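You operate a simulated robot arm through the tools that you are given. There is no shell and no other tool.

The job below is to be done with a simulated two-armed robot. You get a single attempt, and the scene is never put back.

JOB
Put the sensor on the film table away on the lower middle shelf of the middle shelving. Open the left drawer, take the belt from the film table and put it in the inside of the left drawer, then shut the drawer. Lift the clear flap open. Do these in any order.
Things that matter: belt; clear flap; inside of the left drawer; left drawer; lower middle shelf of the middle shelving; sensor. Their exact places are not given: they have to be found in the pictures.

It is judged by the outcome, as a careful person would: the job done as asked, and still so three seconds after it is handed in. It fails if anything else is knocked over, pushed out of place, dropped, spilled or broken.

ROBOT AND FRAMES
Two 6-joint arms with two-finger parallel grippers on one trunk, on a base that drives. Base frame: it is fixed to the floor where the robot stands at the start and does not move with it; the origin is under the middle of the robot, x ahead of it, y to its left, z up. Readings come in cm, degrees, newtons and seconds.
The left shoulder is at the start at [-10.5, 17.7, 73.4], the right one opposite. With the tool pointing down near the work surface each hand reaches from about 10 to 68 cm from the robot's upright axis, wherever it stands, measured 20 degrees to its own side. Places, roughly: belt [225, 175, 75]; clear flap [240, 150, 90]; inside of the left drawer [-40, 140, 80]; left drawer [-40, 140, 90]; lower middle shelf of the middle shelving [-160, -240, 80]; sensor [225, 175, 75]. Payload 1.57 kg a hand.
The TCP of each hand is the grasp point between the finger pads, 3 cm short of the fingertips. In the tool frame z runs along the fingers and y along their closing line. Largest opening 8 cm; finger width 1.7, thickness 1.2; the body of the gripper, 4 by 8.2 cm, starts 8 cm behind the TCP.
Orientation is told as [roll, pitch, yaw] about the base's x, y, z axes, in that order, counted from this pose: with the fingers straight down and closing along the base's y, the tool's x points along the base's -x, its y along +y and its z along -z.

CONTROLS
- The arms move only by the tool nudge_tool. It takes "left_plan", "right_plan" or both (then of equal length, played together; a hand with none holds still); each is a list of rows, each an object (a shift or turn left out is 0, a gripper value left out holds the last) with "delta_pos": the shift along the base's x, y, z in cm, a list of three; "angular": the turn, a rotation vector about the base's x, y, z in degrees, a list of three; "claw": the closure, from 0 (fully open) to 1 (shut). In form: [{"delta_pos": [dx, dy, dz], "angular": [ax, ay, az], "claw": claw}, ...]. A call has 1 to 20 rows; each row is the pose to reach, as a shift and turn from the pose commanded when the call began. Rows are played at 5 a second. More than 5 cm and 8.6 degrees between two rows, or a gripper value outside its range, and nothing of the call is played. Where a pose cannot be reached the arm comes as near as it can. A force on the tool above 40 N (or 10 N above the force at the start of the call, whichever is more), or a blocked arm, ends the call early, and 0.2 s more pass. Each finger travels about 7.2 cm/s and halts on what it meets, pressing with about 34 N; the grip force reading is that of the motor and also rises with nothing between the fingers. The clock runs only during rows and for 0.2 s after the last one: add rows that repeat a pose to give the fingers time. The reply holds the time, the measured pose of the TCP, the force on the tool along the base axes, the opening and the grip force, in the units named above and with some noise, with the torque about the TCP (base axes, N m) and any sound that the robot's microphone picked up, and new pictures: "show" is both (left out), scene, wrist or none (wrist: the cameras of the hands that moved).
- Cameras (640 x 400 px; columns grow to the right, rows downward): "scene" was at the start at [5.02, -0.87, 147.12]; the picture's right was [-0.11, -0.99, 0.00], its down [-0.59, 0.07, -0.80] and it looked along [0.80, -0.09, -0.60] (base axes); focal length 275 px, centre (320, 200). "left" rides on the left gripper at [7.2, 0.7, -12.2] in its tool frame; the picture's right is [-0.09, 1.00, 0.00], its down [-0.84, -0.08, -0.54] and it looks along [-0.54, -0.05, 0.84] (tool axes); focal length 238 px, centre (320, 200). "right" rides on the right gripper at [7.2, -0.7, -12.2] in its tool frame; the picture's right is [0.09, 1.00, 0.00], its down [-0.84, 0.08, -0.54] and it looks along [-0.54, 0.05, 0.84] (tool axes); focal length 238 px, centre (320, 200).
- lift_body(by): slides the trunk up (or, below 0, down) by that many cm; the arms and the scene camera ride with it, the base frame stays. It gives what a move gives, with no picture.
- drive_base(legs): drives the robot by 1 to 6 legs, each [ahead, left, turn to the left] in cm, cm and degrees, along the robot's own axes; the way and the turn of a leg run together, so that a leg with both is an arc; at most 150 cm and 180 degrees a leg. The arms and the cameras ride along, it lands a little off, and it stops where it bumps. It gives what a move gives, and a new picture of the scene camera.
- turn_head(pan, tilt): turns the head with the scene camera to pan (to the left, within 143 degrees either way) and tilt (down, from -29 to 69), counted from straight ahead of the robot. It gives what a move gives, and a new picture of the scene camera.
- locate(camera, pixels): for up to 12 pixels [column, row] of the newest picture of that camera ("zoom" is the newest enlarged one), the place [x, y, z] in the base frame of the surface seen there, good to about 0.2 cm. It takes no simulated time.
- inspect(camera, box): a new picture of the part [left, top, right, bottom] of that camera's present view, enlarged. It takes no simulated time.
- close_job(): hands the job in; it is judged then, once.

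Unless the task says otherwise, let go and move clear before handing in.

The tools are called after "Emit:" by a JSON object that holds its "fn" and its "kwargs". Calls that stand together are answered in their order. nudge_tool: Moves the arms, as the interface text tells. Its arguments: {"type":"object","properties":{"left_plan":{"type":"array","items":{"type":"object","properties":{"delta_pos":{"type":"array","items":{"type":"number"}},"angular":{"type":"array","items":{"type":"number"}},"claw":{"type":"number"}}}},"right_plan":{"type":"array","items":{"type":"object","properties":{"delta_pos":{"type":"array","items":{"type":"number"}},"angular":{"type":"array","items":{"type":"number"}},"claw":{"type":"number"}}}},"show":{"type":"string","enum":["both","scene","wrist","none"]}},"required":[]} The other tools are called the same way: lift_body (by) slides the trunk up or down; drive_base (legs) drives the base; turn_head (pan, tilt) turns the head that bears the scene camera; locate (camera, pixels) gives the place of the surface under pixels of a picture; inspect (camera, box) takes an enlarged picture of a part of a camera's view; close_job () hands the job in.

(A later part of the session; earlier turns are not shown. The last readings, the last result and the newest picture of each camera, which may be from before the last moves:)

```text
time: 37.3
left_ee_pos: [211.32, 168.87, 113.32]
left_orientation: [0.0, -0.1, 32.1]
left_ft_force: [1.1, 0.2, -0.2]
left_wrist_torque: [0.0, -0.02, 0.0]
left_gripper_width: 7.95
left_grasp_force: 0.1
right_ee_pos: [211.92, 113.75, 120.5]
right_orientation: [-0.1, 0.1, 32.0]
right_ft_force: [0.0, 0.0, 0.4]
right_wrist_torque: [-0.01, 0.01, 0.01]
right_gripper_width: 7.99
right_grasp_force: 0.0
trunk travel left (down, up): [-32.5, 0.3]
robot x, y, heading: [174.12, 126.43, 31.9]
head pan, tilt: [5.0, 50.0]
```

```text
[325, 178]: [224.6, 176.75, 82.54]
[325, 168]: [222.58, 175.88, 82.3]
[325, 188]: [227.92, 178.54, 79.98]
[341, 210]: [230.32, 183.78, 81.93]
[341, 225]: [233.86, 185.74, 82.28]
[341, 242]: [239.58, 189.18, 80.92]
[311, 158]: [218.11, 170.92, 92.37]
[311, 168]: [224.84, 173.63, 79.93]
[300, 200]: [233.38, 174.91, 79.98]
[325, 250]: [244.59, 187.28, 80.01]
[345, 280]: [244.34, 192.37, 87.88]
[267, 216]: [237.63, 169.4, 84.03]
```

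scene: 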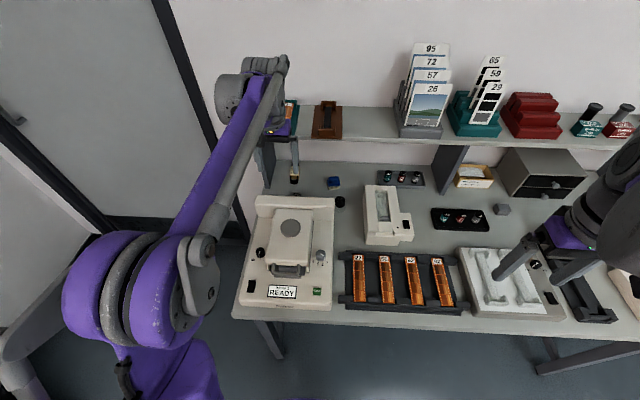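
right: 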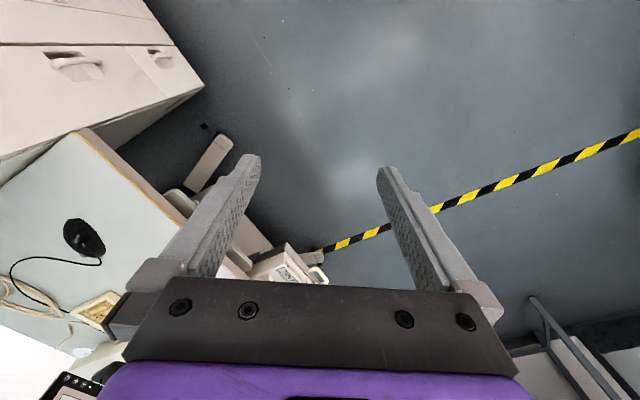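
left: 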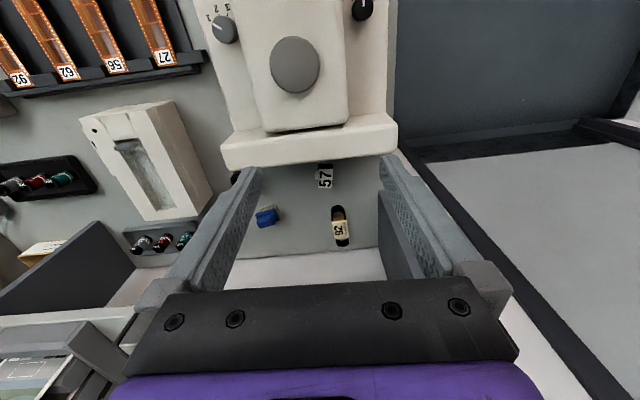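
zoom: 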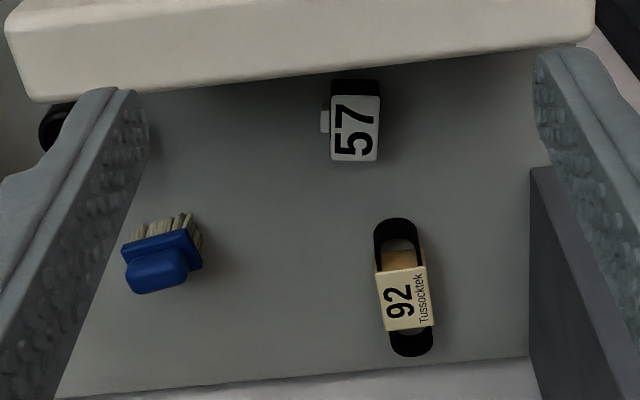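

The "57" item (sensor) sits at ~[224,176.6,82.5], clear of the shelf edge; the belt at ~[234,185.7,82]. I'll zoom in on the sensor and the clear-flap unit from this view.

Emit:
{"fn": "inspect", "kwargs": {"camera": "left", "box": [70, 90, 230, 230]}}

Emit:
{"fn": "inspect", "kwargs": {"camera": "left", "box": [295, 150, 365, 200]}}

Emit:
{"fn": "inspect", "kwargs": {"camera": "scene", "box": [350, 170, 430, 250]}}

```text
2.86 times, centred on (150, 160) of left
```

zoom: 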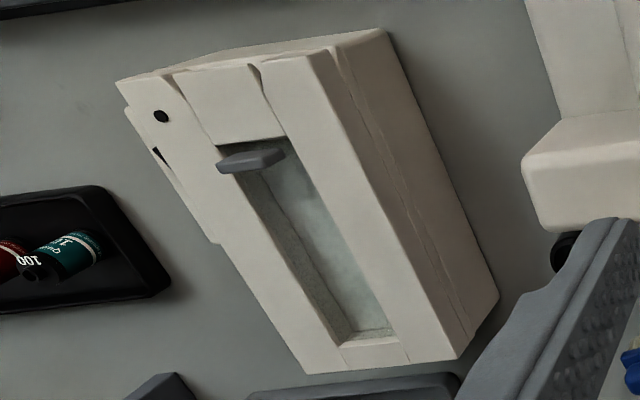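

```text
8.00 times, centred on (330, 175) of left
```

zoom: 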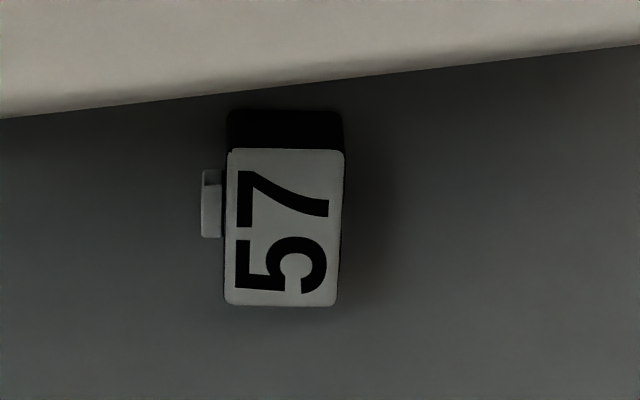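

```text
5.00 times, centred on (390, 210) of scene
```

zoom: 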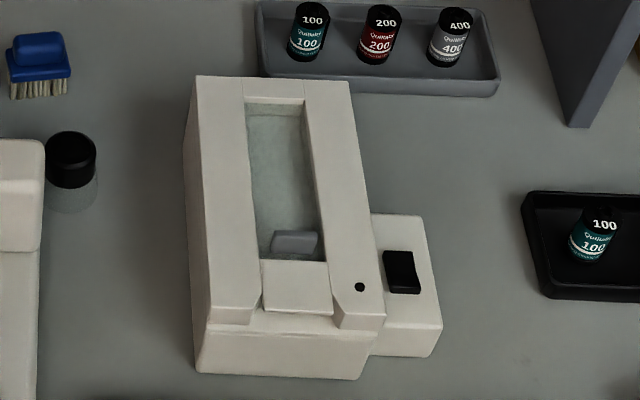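

Emit:
{"fn": "locate", "kwargs": {"camera": "zoom", "pixels": [[275, 99], [275, 110], [280, 170], [280, 215], [295, 234], [292, 248], [275, 238], [317, 238], [297, 280], [225, 90], [330, 90], [300, 320]]}}

Emit:
{"fn": "locate", "kwargs": {"camera": "left", "pixels": [[321, 167], [321, 171], [329, 180], [322, 187], [316, 172], [340, 170], [326, 177], [318, 163], [343, 161], [267, 165]]}}

```text
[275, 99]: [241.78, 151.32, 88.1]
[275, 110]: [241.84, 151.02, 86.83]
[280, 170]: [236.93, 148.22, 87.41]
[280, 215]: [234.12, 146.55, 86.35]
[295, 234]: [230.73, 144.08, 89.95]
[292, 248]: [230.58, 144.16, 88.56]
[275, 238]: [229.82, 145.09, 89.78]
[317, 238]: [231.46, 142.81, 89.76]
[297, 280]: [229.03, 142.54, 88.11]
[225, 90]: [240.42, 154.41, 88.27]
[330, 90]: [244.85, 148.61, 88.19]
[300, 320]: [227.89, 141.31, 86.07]
```

```text
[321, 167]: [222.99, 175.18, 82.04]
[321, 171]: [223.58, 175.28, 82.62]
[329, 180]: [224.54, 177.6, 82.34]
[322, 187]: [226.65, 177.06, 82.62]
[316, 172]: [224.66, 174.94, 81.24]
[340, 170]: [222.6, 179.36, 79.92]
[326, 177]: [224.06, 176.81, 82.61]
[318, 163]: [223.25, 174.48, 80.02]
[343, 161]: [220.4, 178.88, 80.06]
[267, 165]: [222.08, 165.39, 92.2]
```

The flap is a pane with a grey tab (2.8 cm wide, top z≈89.95) at its front end ~[230.6,144.1] and hinge at the far end ~[241.8,151]. Before driving closer I check the base's side extent against the bench leg.

Emit:
{"fn": "nudge_tool", "kwargs": {"left_plan": [{"delta_pos": [-4, -2.6, 1]}, {"delta_pos": [-8, -5.1, 2]}, {"delta_pos": [-11, -7, 3]}], "show": "none"}}

Emit:
{"fn": "turn_head", "kwargs": {"pan": 75, "tilt": 69}}

```text
time: 38.1
left_ee_pos: [200.07, 162.16, 116.47]
left_orientation: [0.1, 0.0, 32.1]
left_ft_force: [0.1, 0.3, -0.7]
left_wrist_torque: [0.04, -0.01, -0.01]
left_gripper_width: 7.99
left_grasp_force: 0.1
right_ee_pos: [211.6, 113.74, 120.52]
right_orientation: [0.0, 0.0, 32.1]
right_ft_force: [0.4, -0.9, 1.2]
right_wrist_torque: [0.03, -0.03, 0.03]
right_gripper_width: 8.0
right_grasp_force: 0.1
trunk travel left (down, up): [-32.5, 0.3]
robot x, y, heading: [173.85, 126.74, 32.0]
head pan, tilt: [5.0, 50.0]
```

```text
time: 39.5
left_ee_pos: [200.1, 162.23, 116.31]
left_orientation: [0.0, -0.1, 32.1]
left_ft_force: [0.4, -0.1, -0.4]
left_wrist_torque: [0.01, -0.01, 0.01]
left_gripper_width: 8.0
left_grasp_force: 0.0
right_ee_pos: [211.75, 113.79, 120.57]
right_orientation: [0.0, 0.0, 32.2]
right_ft_force: [-0.2, -0.4, 0.1]
right_wrist_torque: [0.0, -0.04, 0.01]
right_gripper_width: 8.01
right_grasp_force: 0.0
trunk travel left (down, up): [-32.5, 0.3]
robot x, y, heading: [174.08, 126.52, 32.3]
head pan, tilt: [75.0, 68.8]
```

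scene: 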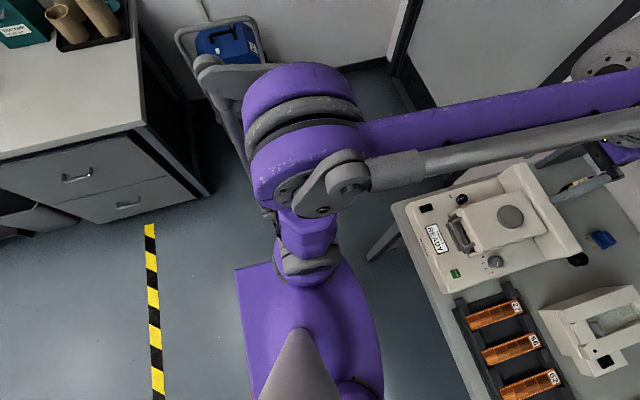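

Emit:
{"fn": "locate", "kwargs": {"camera": "scene", "pixels": [[245, 275], [355, 280], [380, 340], [232, 268], [362, 275], [390, 340], [240, 340], [230, 262], [375, 240], [383, 225]]}}

```text
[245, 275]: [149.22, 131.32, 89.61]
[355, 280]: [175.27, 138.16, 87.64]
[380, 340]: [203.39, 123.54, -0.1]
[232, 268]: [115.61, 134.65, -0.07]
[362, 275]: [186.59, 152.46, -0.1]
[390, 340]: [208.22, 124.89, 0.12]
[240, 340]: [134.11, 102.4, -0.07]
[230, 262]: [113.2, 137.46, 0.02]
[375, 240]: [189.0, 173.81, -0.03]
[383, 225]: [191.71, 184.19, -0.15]
```

The base keeps within ~20 cm of the axis on all seen sides; the bench leg at l≈38 is clear. I drive 10 cm forward and 4 cm right.

Emit:
{"fn": "drive_base", "kwargs": {"legs": [[10, -4, 0]]}}

Emit:
{"fn": "turn_head", "kwargs": {"pan": -5, "tilt": 55}}

```text
time: 40.7
left_ee_pos: [210.59, 163.96, 116.44]
left_orientation: [0.0, 0.0, 32.2]
left_ft_force: [-0.5, -0.2, 0.9]
left_wrist_torque: [0.0, 0.0, 0.01]
left_gripper_width: 7.98
left_grasp_force: 0.1
right_ee_pos: [222.26, 115.54, 120.53]
right_orientation: [0.0, 0.0, 32.1]
right_ft_force: [-0.5, -0.8, -0.8]
right_wrist_torque: [-0.01, -0.02, -0.01]
right_gripper_width: 7.98
right_grasp_force: 0.1
trunk travel left (down, up): [-32.5, 0.3]
robot x, y, heading: [184.44, 128.66, 32.1]
head pan, tilt: [75.0, 68.8]
```

scene: 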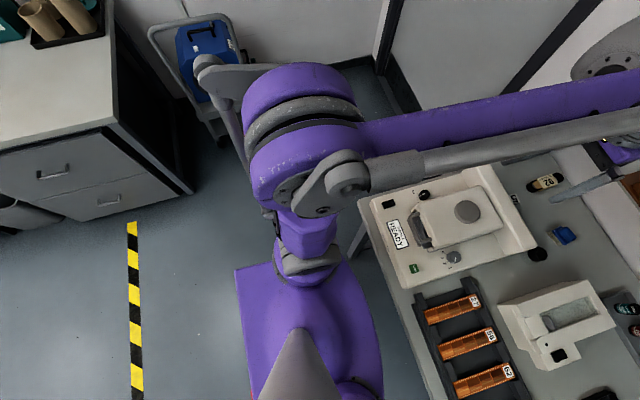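

```text
time: 42.2
left_ee_pos: [210.54, 164.0, 116.42]
left_orientation: [0.0, 0.0, 32.1]
left_ft_force: [0.4, -0.1, 0.1]
left_wrist_torque: [0.04, 0.01, -0.01]
left_gripper_width: 8.0
left_grasp_force: 0.1
right_ee_pos: [222.15, 115.68, 120.56]
right_orientation: [-0.1, 0.1, 32.0]
right_ft_force: [-0.6, -1.0, -0.1]
right_wrist_torque: [0.0, -0.02, 0.02]
right_gripper_width: 8.02
right_grasp_force: 0.1
trunk travel left (down, up): [-32.5, 0.3]
robot x, y, heading: [184.61, 128.99, 32.1]
head pan, tilt: [-5.0, 55.0]
```

scene: 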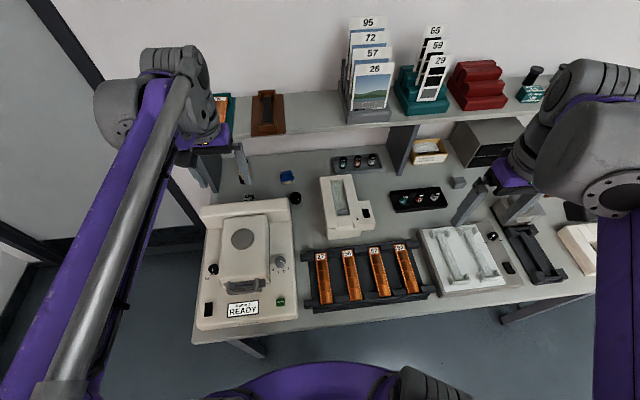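

Now beside the bench at n≈225. I'll bring the right hand over the flap unit for a close wrist view.

Emit:
{"fn": "nudge_tool", "kwargs": {"right_plan": [{"delta_pos": [0.3, 3.1, -2.5]}, {"delta_pos": [0.6, 6.2, -5]}, {"delta_pos": [1.0, 9.3, -7.5]}, {"delta_pos": [1.3, 12.4, -10]}, {"delta_pos": [1.6, 15.5, -12.5]}, {"delta_pos": [2.0, 18.6, -15]}, {"delta_pos": [2.3, 21.7, -17.5]}, {"delta_pos": [2.6, 24.8, -20]}]}}

Emit:
{"fn": "inspect", "kwargs": {"camera": "right", "box": [220, 100, 420, 300]}}

```text
time: 44.0
left_ee_pos: [210.6, 164.24, 116.4]
left_orientation: [0.0, 0.0, 32.2]
left_ft_force: [1.0, 0.2, 0.8]
left_wrist_torque: [0.02, -0.02, 0.02]
left_gripper_width: 8.01
left_grasp_force: 0.1
right_ee_pos: [225.1, 140.54, 100.19]
right_orientation: [0.0, 0.0, 32.1]
right_ft_force: [-0.1, 0.8, -0.6]
right_wrist_torque: [-0.01, -0.02, 0.01]
right_gripper_width: 7.98
right_grasp_force: 0.2
trunk travel left (down, up): [-32.5, 0.3]
robot x, y, heading: [184.63, 128.53, 32.4]
head pan, tilt: [-5.0, 55.0]
```

scene: 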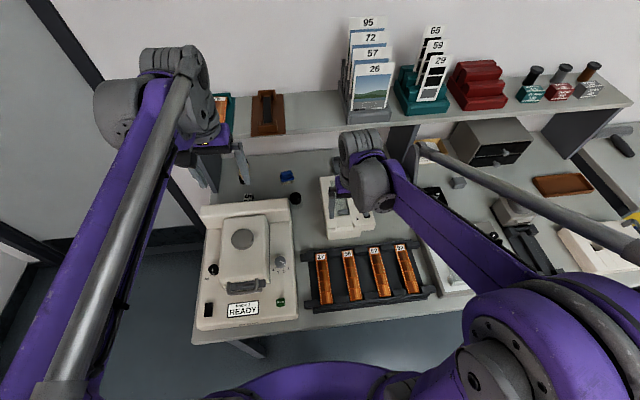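
right: 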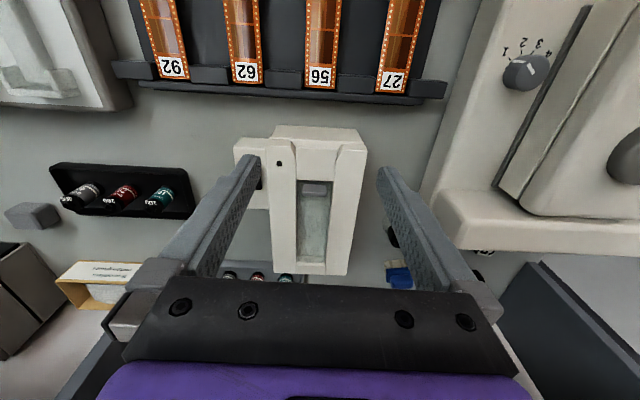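

```text
2.00 times, centred on (320, 200) of right
```

zoom: 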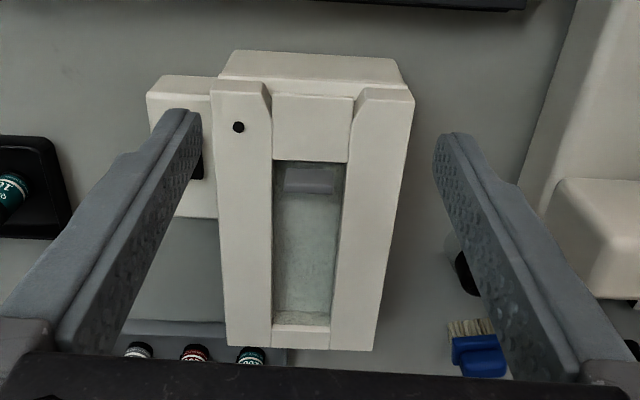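

Emit:
{"fn": "inspect", "kwargs": {"camera": "right", "box": [280, 165, 350, 285]}}

Emit:
{"fn": "locate", "kwargs": {"camera": "right", "pixels": [[303, 184], [315, 184], [327, 184], [315, 190], [315, 194], [315, 180], [313, 210], [313, 240], [311, 262], [311, 268], [280, 230], [345, 230]]}}

```text
3.33 times, centred on (315, 225) of right
```

zoom: 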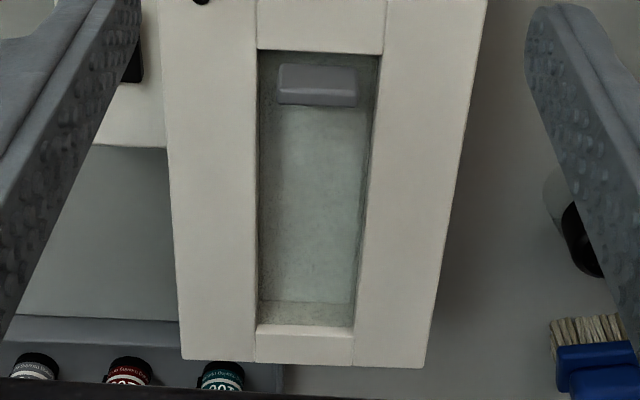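

```text
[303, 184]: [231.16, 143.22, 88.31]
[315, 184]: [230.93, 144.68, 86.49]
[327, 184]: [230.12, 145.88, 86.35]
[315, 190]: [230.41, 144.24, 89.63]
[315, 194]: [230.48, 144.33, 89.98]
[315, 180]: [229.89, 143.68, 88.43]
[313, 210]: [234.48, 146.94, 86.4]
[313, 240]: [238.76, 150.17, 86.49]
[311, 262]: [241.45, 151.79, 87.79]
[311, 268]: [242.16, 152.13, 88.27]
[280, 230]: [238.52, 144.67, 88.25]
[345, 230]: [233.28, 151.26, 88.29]
```

The right wrist view shows the tab at (302–326,184–197), slot ~3.9 cm wide, unit yaw ≈34.6°. I'll align yaw and tilt the right tool 45° forward above the tab, to grip the tab by its sides.

Emit:
{"fn": "nudge_tool", "kwargs": {"right_plan": [{"angular": [0, 0, 2.5]}], "show": "none"}}

Emit:
{"fn": "nudge_tool", "kwargs": {"right_plan": [{"delta_pos": [0.7, 0.5, 0], "angular": [4.26, -6.17, 0]}, {"delta_pos": [1.4, 1.0, 0], "angular": [8.52, -12.33, 0]}, {"delta_pos": [2.1, 1.5, 0], "angular": [12.78, -18.5, 0]}, {"delta_pos": [2.9, 1.9, -1], "angular": [17.04, -24.67, 0]}, {"delta_pos": [3.6, 2.4, -2], "angular": [21.3, -30.83, 0]}, {"delta_pos": [4.3, 2.9, -3.2], "angular": [25.56, -37.0, 0]}, {"delta_pos": [4.3, 2.9, -3.2], "angular": [25.56, -37.0, 0]}]}}

Emit:
{"fn": "inspect", "kwargs": {"camera": "right", "box": [220, 120, 420, 260]}}

```text
time: 44.5
left_ee_pos: [210.59, 164.11, 116.38]
left_orientation: [0.0, 0.0, 32.1]
left_ft_force: [-0.4, -0.3, -0.1]
left_wrist_torque: [0.04, -0.01, 0.0]
left_gripper_width: 7.99
left_grasp_force: 0.0
right_ee_pos: [224.93, 140.37, 100.34]
right_orientation: [0.0, 0.0, 34.7]
right_ft_force: [0.8, 0.1, -0.1]
right_wrist_torque: [-0.02, -0.01, 0.0]
right_gripper_width: 8.01
right_grasp_force: 0.1
trunk travel left (down, up): [-32.5, 0.3]
robot x, y, heading: [184.3, 128.47, 32.2]
head pan, tilt: [-5.0, 55.0]
```

```text
time: 46.0
left_ee_pos: [210.44, 164.1, 116.47]
left_orientation: [0.0, 0.0, 32.2]
left_ft_force: [0.5, -0.4, 0.2]
left_wrist_torque: [-0.01, -0.01, -0.01]
left_gripper_width: 8.0
left_grasp_force: 0.1
right_ee_pos: [229.09, 143.33, 97.49]
right_orientation: [0.0, -45.0, 34.6]
right_ft_force: [-0.1, 0.3, -0.2]
right_wrist_torque: [0.01, -0.01, -0.01]
right_gripper_width: 8.0
right_grasp_force: 0.0
trunk travel left (down, up): [-32.5, 0.3]
robot x, y, heading: [184.64, 128.77, 32.1]
head pan, tilt: [-5.0, 55.0]
```

scene: 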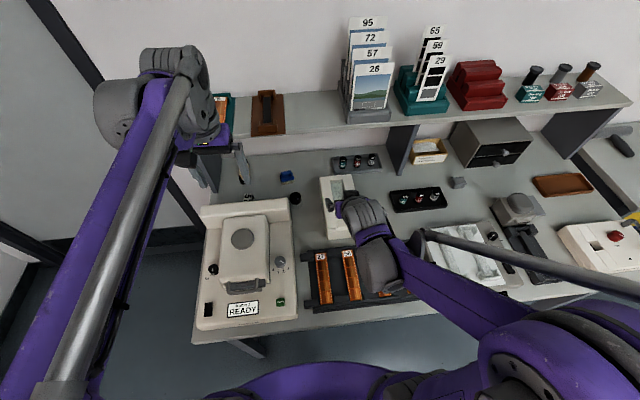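
right: 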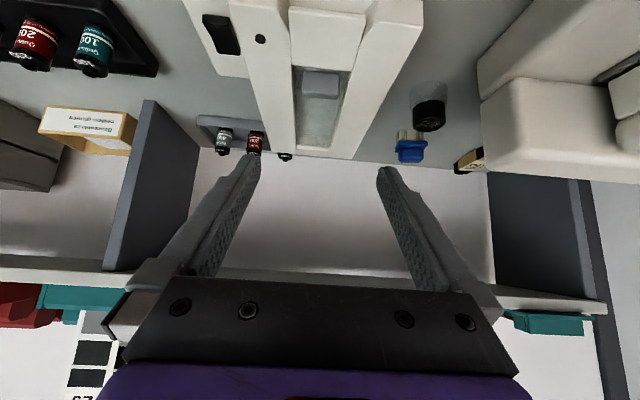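

```text
2.86 times, centred on (320, 190) of right
```

zoom: 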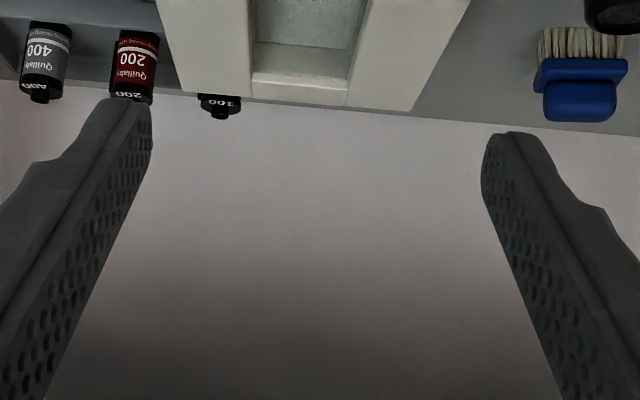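

Emit:
{"fn": "locate", "kwargs": {"camera": "right", "pixels": [[320, 76], [320, 85], [305, 85], [335, 85], [320, 95], [320, 97], [320, 70], [300, 105], [345, 105]]}}

Emit:
{"fn": "inspect", "kwargs": {"camera": "right", "box": [270, 50, 370, 170]}}

```text
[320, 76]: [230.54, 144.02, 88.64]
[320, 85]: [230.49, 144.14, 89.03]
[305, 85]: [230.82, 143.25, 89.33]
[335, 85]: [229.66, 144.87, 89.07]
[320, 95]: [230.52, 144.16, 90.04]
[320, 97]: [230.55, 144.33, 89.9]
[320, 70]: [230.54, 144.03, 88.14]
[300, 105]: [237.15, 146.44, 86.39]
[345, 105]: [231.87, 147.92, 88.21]
```

```text
3.33 times, centred on (320, 110) of right
```

zoom: 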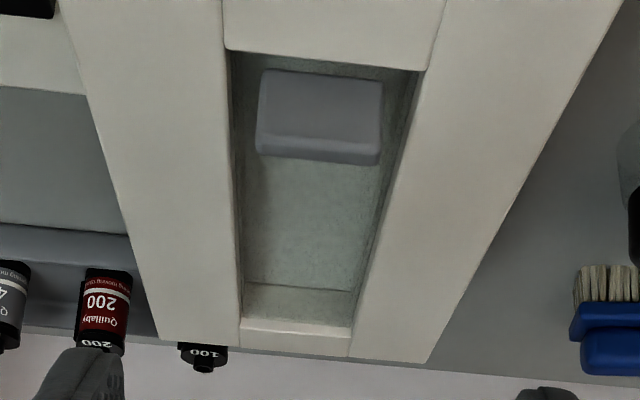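

Tab centred at px (320,85), [230.5,144.1]; laterally aligned. I'll descend and close on its sides.

Emit:
{"fn": "nudge_tool", "kwargs": {"right_plan": [{"delta_pos": [0.1, 0, -3]}, {"delta_pos": [0.26, 0, -6.2]}, {"delta_pos": [0.26, 0, -6.2]}]}}

Emit:
{"fn": "inspect", "kwargs": {"camera": "right", "box": [220, 80, 420, 220]}}

```text
time: 46.9
left_ee_pos: [210.64, 164.02, 116.5]
left_orientation: [0.0, 0.0, 32.0]
left_ft_force: [-0.6, -0.5, 0.0]
left_wrist_torque: [-0.02, 0.0, 0.03]
left_gripper_width: 8.01
left_grasp_force: 0.1
right_ee_pos: [229.22, 143.2, 91.11]
right_orientation: [0.2, -45.0, 34.5]
right_ft_force: [0.5, -0.4, -0.7]
right_wrist_torque: [0.0, 0.0, 0.03]
right_gripper_width: 7.99
right_grasp_force: 0.0
trunk travel left (down, up): [-32.5, 0.3]
robot x, y, heading: [184.53, 128.6, 32.1]
head pan, tilt: [-5.0, 55.0]
```

scene: 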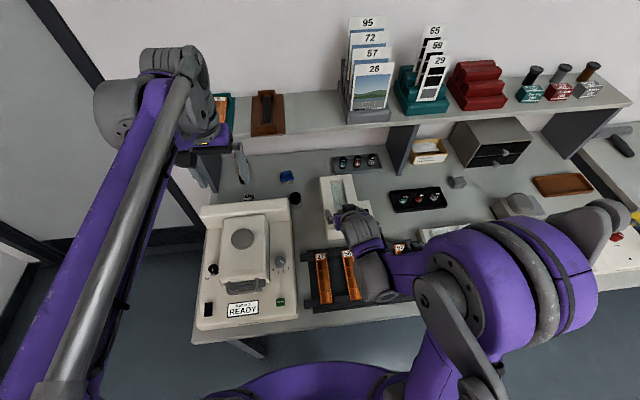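
right: 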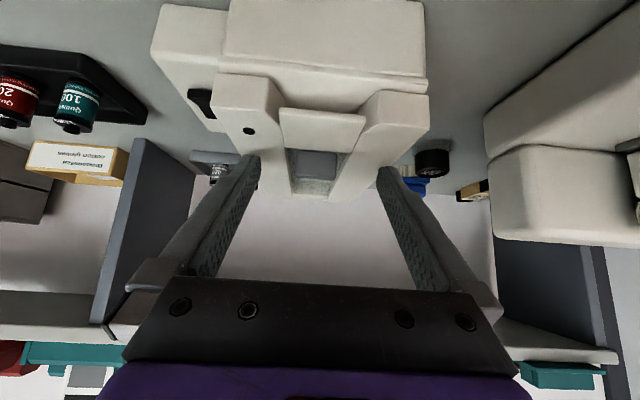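

```text
2.86 times, centred on (320, 150) of right
```

zoom: 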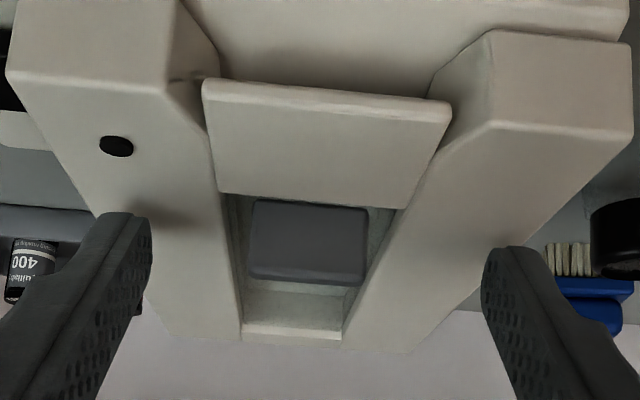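

The fingertips flank the tab's upper centimetre with the lower corners just above the rails. Closing now.

Emit:
{"fn": "nudge_tool", "kwargs": {"right_plan": [{"claw": 0.4}, {"claw": 0.7}, {"claw": 1.0}, {"claw": 1.0}, {"claw": 1.0}], "show": "wrist"}}

Emit:
{"fn": "inspect", "kwargs": {"camera": "right", "box": [220, 80, 420, 220]}}

```text
time: 48.0
left_ee_pos: [210.72, 163.95, 116.56]
left_orientation: [0.1, 0.0, 32.2]
left_ft_force: [0.2, 0.0, 0.3]
left_wrist_torque: [0.0, 0.02, -0.03]
left_gripper_width: 8.0
left_grasp_force: 0.0
right_ee_pos: [229.51, 143.12, 91.11]
right_orientation: [0.1, -45.0, 34.5]
right_ft_force: [13.9, -16.9, 2.0]
right_wrist_torque: [-0.29, -0.63, -0.48]
right_gripper_width: 2.75
right_grasp_force: 38.2
trunk travel left (down, up): [-32.5, 0.3]
robot x, y, heading: [184.59, 128.99, 32.0]
head pan, tilt: [-5.0, 55.0]
```

right: 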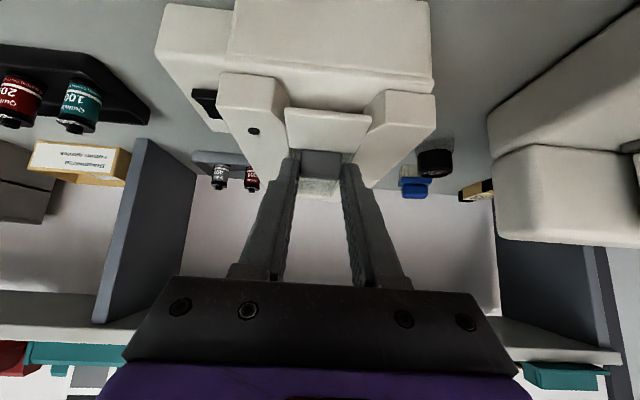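

```text
2.86 times, centred on (320, 150) of right
```

zoom: 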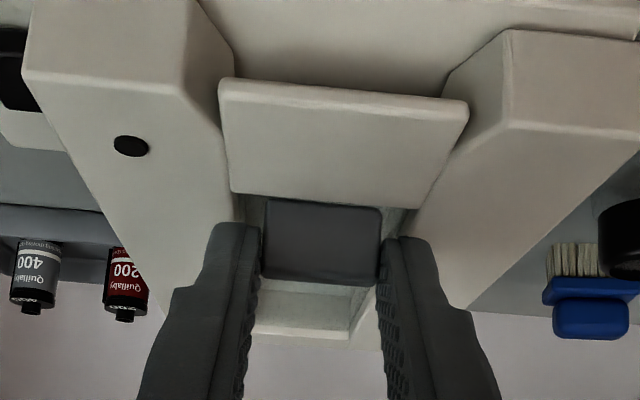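

Gripped (width 2.75) with a sideways preload of ~22 N, so I ease slightly toward (+x,−y) and lift along an arc about the far hinge, to ~30° first.

Emit:
{"fn": "nudge_tool", "kwargs": {"right_plan": [{"delta_pos": [0.14, -0.2, 0.2]}, {"delta_pos": [0.39, -0.03, 1.05]}, {"delta_pos": [0.71, 0.2, 2.06]}, {"delta_pos": [1.09, 0.46, 3.05]}, {"delta_pos": [1.55, 0.79, 3.98]}, {"delta_pos": [2.08, 1.15, 4.86]}, {"delta_pos": [2.67, 1.56, 5.69]}], "show": "wrist"}}

Emit:
{"fn": "inspect", "kwargs": {"camera": "right", "box": [220, 80, 420, 220]}}

```text
time: 49.6
left_ee_pos: [210.44, 164.02, 116.41]
left_orientation: [-0.1, -0.1, 32.1]
left_ft_force: [0.3, 0.3, -0.3]
left_wrist_torque: [0.0, -0.02, 0.01]
left_gripper_width: 8.03
left_grasp_force: 0.0
right_ee_pos: [232.06, 144.85, 96.96]
right_orientation: [0.1, -45.0, 34.6]
right_ft_force: [-9.5, -8.5, -0.9]
right_wrist_torque: [-0.74, 0.88, -0.08]
right_gripper_width: 2.71
right_grasp_force: 37.7
trunk travel left (down, up): [-32.5, 0.3]
robot x, y, heading: [184.56, 128.59, 32.3]
head pan, tilt: [-5.0, 55.0]
```

right: 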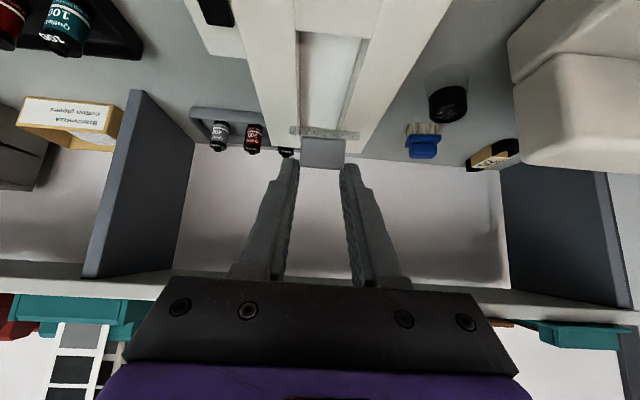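

```text
2.86 times, centred on (320, 150) of right
```

zoom: 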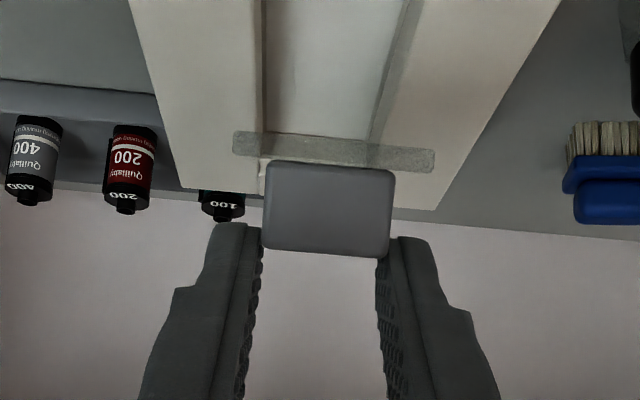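

The pane is rising (strip at zoom (335,150)); modest resistance of ~12 N with the path slightly inside the true circle. I continue the arc to ~60°, a bit outward.

Emit:
{"fn": "nudge_tool", "kwargs": {"right_plan": [{"delta_pos": [0.49, 0.34, 0.9]}, {"delta_pos": [1.15, 0.8, 1.6]}, {"delta_pos": [1.8, 1.26, 2.3]}, {"delta_pos": [2.58, 1.8, 2.8]}, {"delta_pos": [3.4, 2.38, 3.3]}, {"delta_pos": [4.26, 2.98, 3.6]}], "show": "both"}}

Emit:
{"fn": "inspect", "kwargs": {"camera": "right", "box": [220, 80, 420, 220]}}

```text
time: 51.0
left_ee_pos: [210.58, 163.97, 116.45]
left_orientation: [0.0, 0.0, 32.0]
left_ft_force: [0.0, -0.3, -0.4]
left_wrist_torque: [0.0, 0.01, 0.03]
left_gripper_width: 8.0
left_grasp_force: 0.0
right_ee_pos: [236.24, 147.9, 100.58]
right_orientation: [0.0, -45.0, 34.6]
right_ft_force: [0.5, -0.2, 0.8]
right_wrist_torque: [0.0, -0.01, -0.02]
right_gripper_width: 0.0
right_grasp_force: 21.1
trunk travel left (down, up): [-32.5, 0.3]
robot x, y, heading: [184.24, 128.31, 32.1]
head pan, tilt: [-5.0, 55.0]
```

scene: 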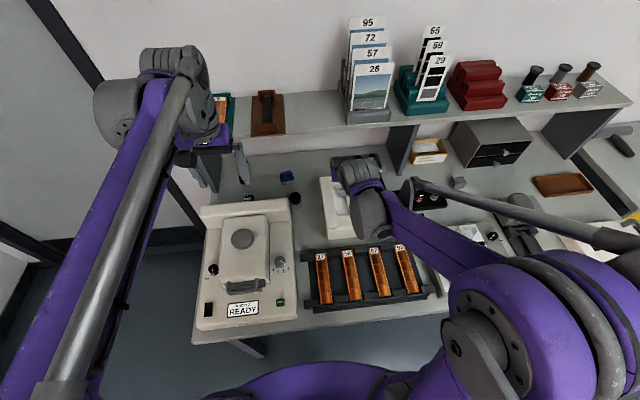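
right: 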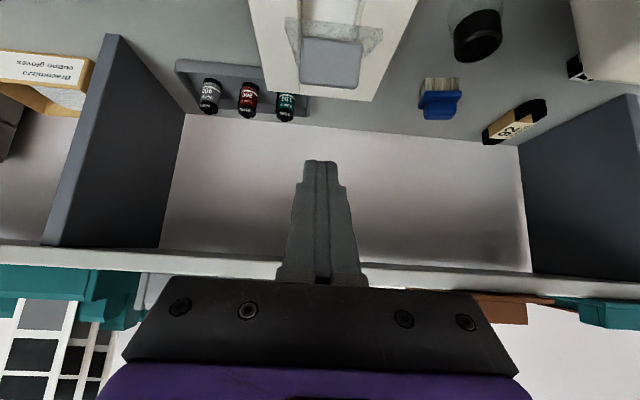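

```text
2.86 times, centred on (320, 150) of right
```

zoom: 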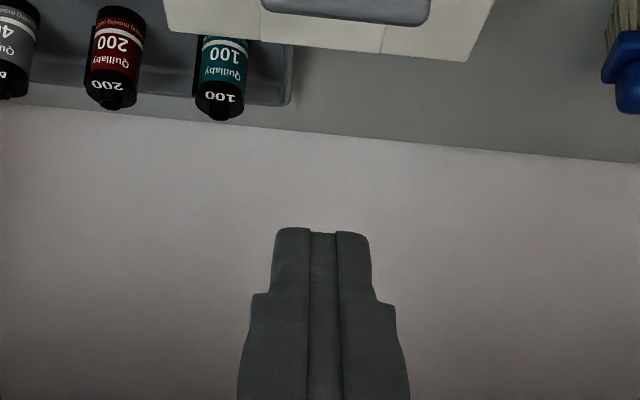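

The grip slipped (width 0), and the tab is at right px (332,65). I'll check where the flap rests now.

Emit:
{"fn": "locate", "kwargs": {"camera": "right", "pixels": [[332, 50], [332, 65], [332, 80], [305, 65], [358, 65], [332, 40], [335, 30], [332, 20], [295, 40], [375, 40], [330, 8]]}}

Emit:
{"fn": "inspect", "kwargs": {"camera": "right", "box": [230, 0, 430, 120]}}

```text
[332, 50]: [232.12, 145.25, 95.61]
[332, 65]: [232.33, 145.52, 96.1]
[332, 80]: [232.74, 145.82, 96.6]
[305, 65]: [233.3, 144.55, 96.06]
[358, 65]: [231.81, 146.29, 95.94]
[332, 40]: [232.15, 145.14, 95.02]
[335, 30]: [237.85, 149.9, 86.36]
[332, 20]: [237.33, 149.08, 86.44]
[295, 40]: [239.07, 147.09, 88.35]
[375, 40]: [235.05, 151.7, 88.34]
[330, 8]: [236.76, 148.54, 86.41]
```

```text
3.20 times, centred on (330, 60) of right
```

zoom: 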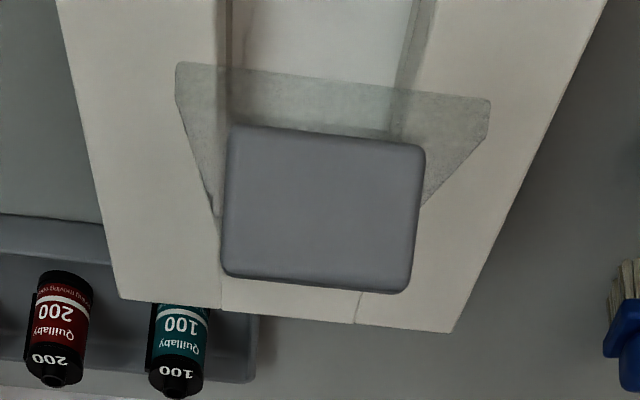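

The flap holds at ~29° by itself (tab top at z 96.6), so it has a friction hinge. I'll bring the closed fingertips around to the front, below the pane's edge, to push it up further.

Emit:
{"fn": "nudge_tool", "kwargs": {"right_plan": [{"delta_pos": [-1.64, -1.15, 2], "claw": 1}, {"delta_pos": [-4.92, -3.44, 2]}, {"delta_pos": [-8.45, -5.9, 2]}, {"delta_pos": [-8.45, -5.9, -1.5]}, {"delta_pos": [-8.45, -5.9, -5]}, {"delta_pos": [-8.45, -5.9, -8.8]}, {"delta_pos": [-8.45, -5.9, -8.8]}], "show": "both"}}

Emit:
{"fn": "inspect", "kwargs": {"camera": "right", "box": [220, 60, 420, 200]}}

```text
time: 52.6
left_ee_pos: [210.59, 163.93, 116.53]
left_orientation: [0.1, 0.0, 32.1]
left_ft_force: [-0.4, 0.7, -0.2]
left_wrist_torque: [-0.02, -0.02, -0.01]
left_gripper_width: 7.99
left_grasp_force: 0.0
right_ee_pos: [227.84, 141.9, 91.62]
right_orientation: [-0.1, -45.0, 34.6]
right_ft_force: [0.8, 1.4, 0.3]
right_wrist_torque: [-0.01, 0.01, 0.05]
right_gripper_width: 0.01
right_grasp_force: 21.7
trunk travel left (down, up): [-32.5, 0.3]
robot x, y, heading: [184.27, 128.42, 31.6]
head pan, tilt: [-5.0, 55.0]
```

scene: 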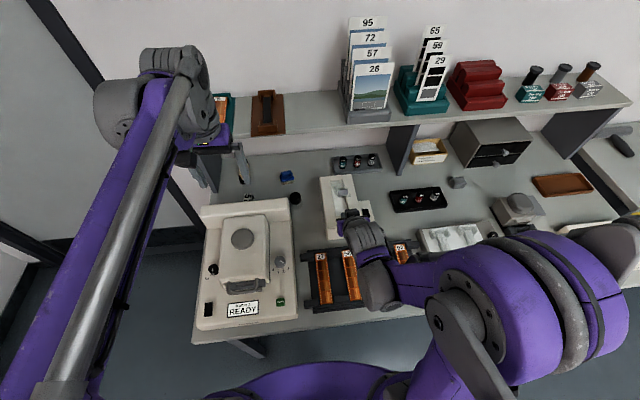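
right: 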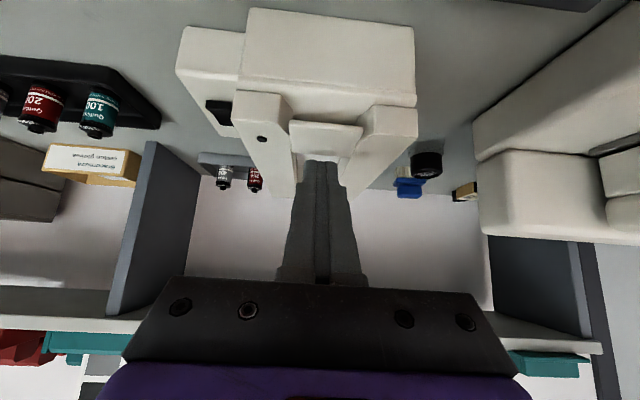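

```text
2.86 times, centred on (320, 130) of right
```

zoom: 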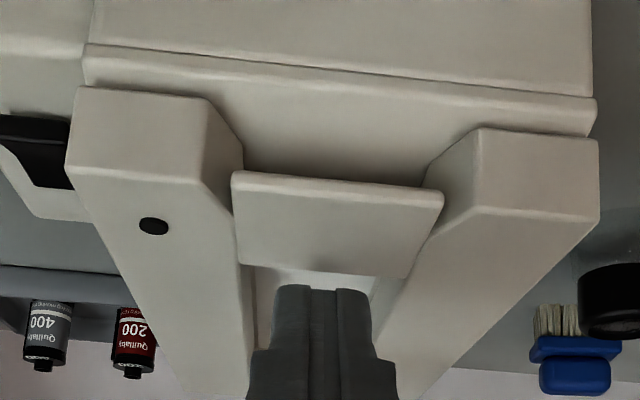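

Emit:
{"fn": "inspect", "kwargs": {"camera": "scene", "box": [300, 160, 400, 240]}}

Emit:
{"fn": "locate", "kwargs": {"camera": "scene", "pixels": [[342, 186], [342, 190], [342, 194], [337, 190], [348, 190], [336, 200], [345, 203]]}}

```text
5.00 times, centred on (350, 200) of scene
```

zoom: 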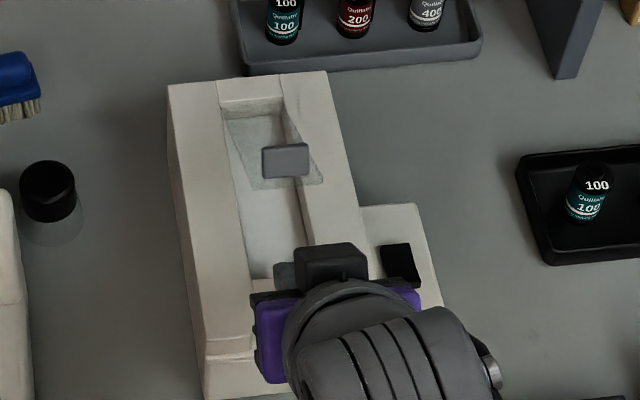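

```text
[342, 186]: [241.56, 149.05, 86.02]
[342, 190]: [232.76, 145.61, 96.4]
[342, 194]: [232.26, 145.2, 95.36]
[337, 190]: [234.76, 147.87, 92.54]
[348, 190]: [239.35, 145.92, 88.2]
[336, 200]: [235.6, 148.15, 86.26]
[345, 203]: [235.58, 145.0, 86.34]
```

The flap still stands at ~30° (tab at scene zoom (285,158)), and the closed fingers are in front of and below its edge. I push forward under the pane and up along an arc to ~75°.

Emit:
{"fn": "nudge_tool", "kwargs": {"right_plan": [{"delta_pos": [1.8, 1.26, 0], "claw": 1}, {"delta_pos": [3.61, 2.52, 0]}, {"delta_pos": [4.35, 3.04, 0.9]}, {"delta_pos": [5.0, 3.5, 1.8]}, {"delta_pos": [5.66, 3.95, 2.66]}, {"delta_pos": [6.64, 4.64, 3.67]}, {"delta_pos": [7.77, 5.43, 4.46]}, {"delta_pos": [8.94, 6.25, 5.0]}], "show": "both"}}

Emit:
{"fn": "inspect", "kwargs": {"camera": "scene", "box": [300, 150, 400, 230]}}

```text
time: 54.5
left_ee_pos: [210.6, 164.11, 116.4]
left_orientation: [-0.1, 0.0, 32.1]
left_ft_force: [0.4, 0.2, 0.2]
left_wrist_torque: [0.02, 0.0, 0.02]
left_gripper_width: 7.99
left_grasp_force: 0.0
right_ee_pos: [236.89, 148.25, 96.68]
right_orientation: [-0.1, -44.9, 34.6]
right_ft_force: [0.0, -0.6, 0.6]
right_wrist_torque: [-0.01, -0.04, 0.01]
right_gripper_width: 0.0
right_grasp_force: 21.3
trunk travel left (down, up): [-32.5, 0.3]
robot x, y, heading: [184.41, 128.92, 32.2]
head pan, tilt: [-5.0, 55.0]
```

scene: 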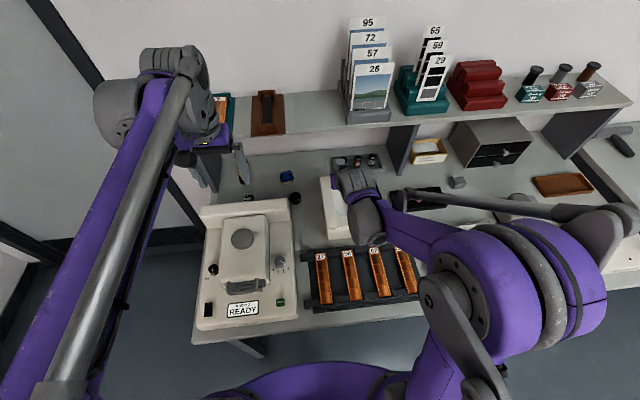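
right: 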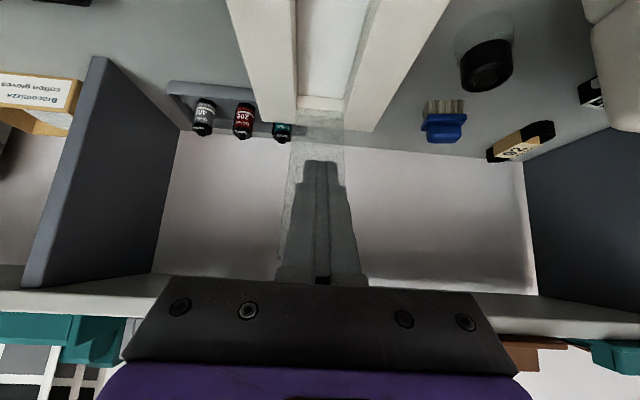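

```text
5.00 times, centred on (350, 190) of scene
```

zoom: 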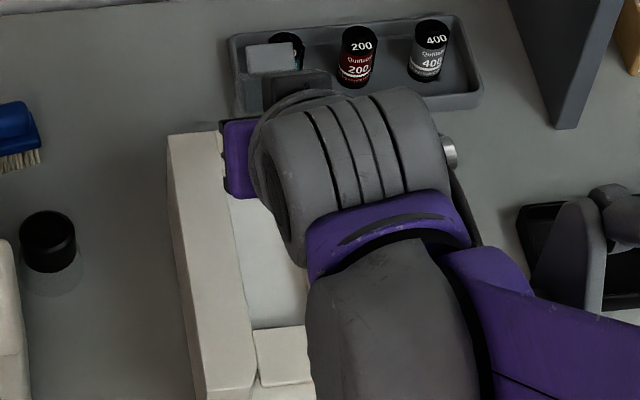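

The pane now stands steeply (clear strip at right px (318,130–200)). I'll measure the tab's position to find the angle.

Emit:
{"fn": "locate", "kwargs": {"camera": "zoom", "pixels": [[270, 50], [270, 60], [255, 57], [288, 57], [270, 45], [240, 80], [236, 90]]}}

Emit:
{"fn": "locate", "kwargs": {"camera": "right", "pixels": [[320, 110], [320, 130], [318, 150], [295, 180], [300, 120], [345, 130], [292, 230]]}}

```text
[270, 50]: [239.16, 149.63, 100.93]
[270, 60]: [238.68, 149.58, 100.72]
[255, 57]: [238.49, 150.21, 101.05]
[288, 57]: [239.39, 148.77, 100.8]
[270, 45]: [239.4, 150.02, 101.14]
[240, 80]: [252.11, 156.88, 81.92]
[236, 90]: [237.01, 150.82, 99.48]
```

```text
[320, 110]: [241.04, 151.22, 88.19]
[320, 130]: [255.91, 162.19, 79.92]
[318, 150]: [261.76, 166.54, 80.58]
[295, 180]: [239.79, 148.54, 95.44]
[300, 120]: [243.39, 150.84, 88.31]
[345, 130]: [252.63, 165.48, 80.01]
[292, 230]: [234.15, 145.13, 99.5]
```

Fitting the tab positions gives a hinge at ~[240.4,151.2,88.8] and a current angle of ~75°. I push a little further forward in small steps, watching force.

Emit:
{"fn": "nudge_tool", "kwargs": {"right_plan": [{"delta_pos": [0.41, 0.29, 0.1], "claw": 1}, {"delta_pos": [0.82, 0.57, 0.2]}, {"delta_pos": [1.23, 0.86, 0.25]}], "show": "none"}}

Emit:
{"fn": "inspect", "kwargs": {"camera": "scene", "box": [300, 150, 400, 230]}}

```text
time: 55.2
left_ee_pos: [210.57, 164.09, 116.5]
left_orientation: [0.1, 0.0, 32.0]
left_ft_force: [0.2, 0.0, -0.9]
left_wrist_torque: [0.0, 0.01, -0.01]
left_gripper_width: 7.99
left_grasp_force: 0.0
right_ee_pos: [238.07, 149.24, 96.85]
right_orientation: [0.1, -45.0, 34.7]
right_ft_force: [-0.6, 0.2, -0.7]
right_wrist_torque: [0.03, 0.02, 0.0]
right_gripper_width: 0.0
right_grasp_force: 21.5
trunk travel left (down, up): [-32.5, 0.3]
robot x, y, heading: [184.66, 128.91, 32.2]
head pan, tilt: [-5.0, 55.0]
```

```text
5.00 times, centred on (350, 190) of scene
```

zoom: 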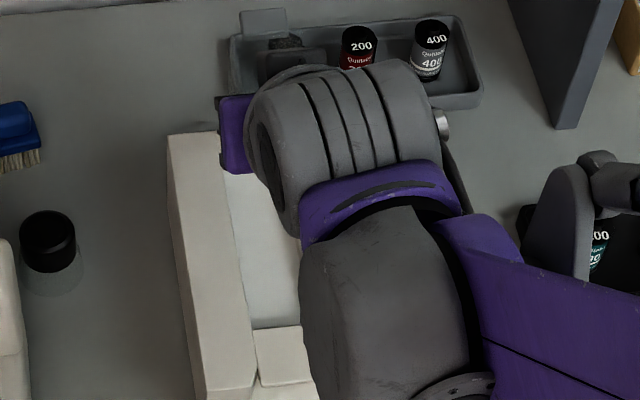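

The tab moved on freely (zoom (263,20)), no resistance. One more small push to about vertical, then back away.

Emit:
{"fn": "nudge_tool", "kwargs": {"right_plan": [{"delta_pos": [0.41, 0.29, 0]}, {"delta_pos": [0.7, 0.49, 0]}, {"delta_pos": [0.7, 0.49, 0]}], "show": "none"}}

Emit:
{"fn": "nudge_tool", "kwargs": {"right_plan": [{"delta_pos": [-1.6, -1.15, 0]}, {"delta_pos": [-4.5, -3.1, 1]}, {"delta_pos": [-8, -5.6, 4]}, {"delta_pos": [-10, -8, 8]}, {"delta_pos": [-10, -11, 11]}], "show": "both"}}

Emit:
{"fn": "inspect", "kwargs": {"camera": "scene", "box": [300, 150, 400, 230]}}

```text
time: 56.0
left_ee_pos: [210.53, 164.04, 116.52]
left_orientation: [-0.1, 0.0, 32.1]
left_ft_force: [-0.5, -0.5, -0.4]
left_wrist_torque: [0.01, -0.02, 0.01]
left_gripper_width: 8.0
left_grasp_force: 0.1
right_ee_pos: [238.79, 149.65, 96.87]
right_orientation: [0.0, -45.0, 34.6]
right_ft_force: [-1.1, 0.3, 0.6]
right_wrist_torque: [0.01, 0.02, 0.0]
right_gripper_width: 0.0
right_grasp_force: 21.5
trunk travel left (down, up): [-32.5, 0.3]
robot x, y, heading: [184.68, 128.65, 32.0]
head pan, tilt: [-5.0, 55.0]
```

```text
refused: row 3 steps farther than a row can; nothing moved
```

```text
5.00 times, centred on (350, 190) of scene
```

zoom: 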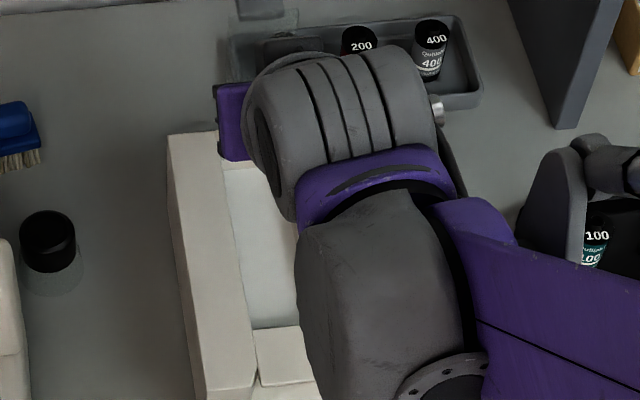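

The retreat was refused for step size; I'll back off in smaller steps.

Emit:
{"fn": "nudge_tool", "kwargs": {"right_plan": [{"delta_pos": [-1.6, -1.15, 0]}, {"delta_pos": [-4.5, -3.1, 0.5]}, {"delta_pos": [-7.3, -5.1, 2.5]}, {"delta_pos": [-8.5, -7.5, 6]}, {"delta_pos": [-8.5, -10.5, 9]}], "show": "both"}}

Emit:
{"fn": "inspect", "kwargs": {"camera": "scene", "box": [300, 150, 400, 230]}}

```text
time: 57.2
left_ee_pos: [210.47, 164.04, 116.51]
left_orientation: [0.0, 0.0, 32.1]
left_ft_force: [-0.4, 0.2, -0.2]
left_wrist_torque: [0.03, 0.03, -0.01]
left_gripper_width: 7.99
left_grasp_force: 0.1
right_ee_pos: [230.13, 139.04, 106.18]
right_orientation: [0.2, -45.0, 34.5]
right_ft_force: [0.5, 0.0, -0.1]
right_wrist_torque: [0.02, -0.01, 0.01]
right_gripper_width: 0.0
right_grasp_force: 21.1
trunk travel left (down, up): [-32.5, 0.3]
robot x, y, heading: [184.26, 128.28, 32.3]
head pan, tilt: [-5.0, 55.0]
```

scene: 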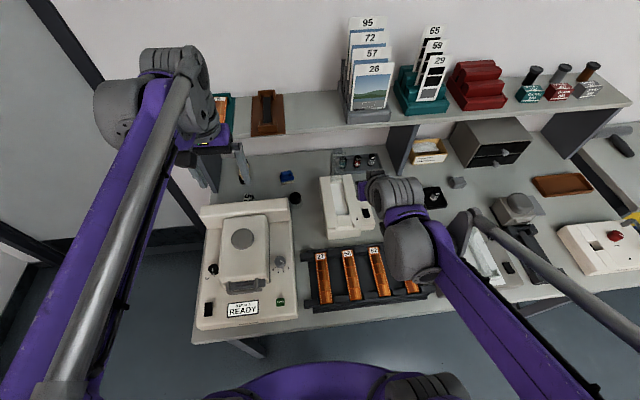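
right: 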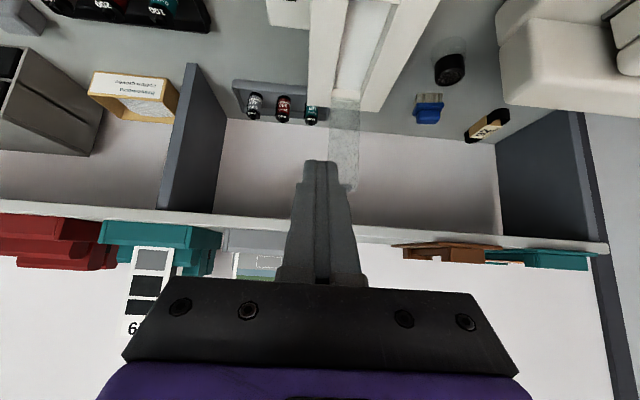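

```text
5.00 times, centred on (350, 190) of scene
```

zoom: 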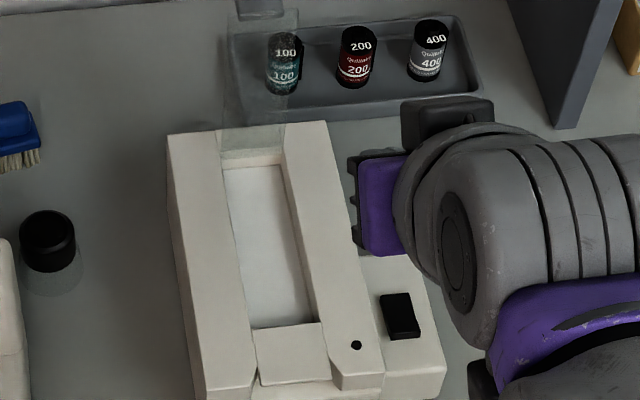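

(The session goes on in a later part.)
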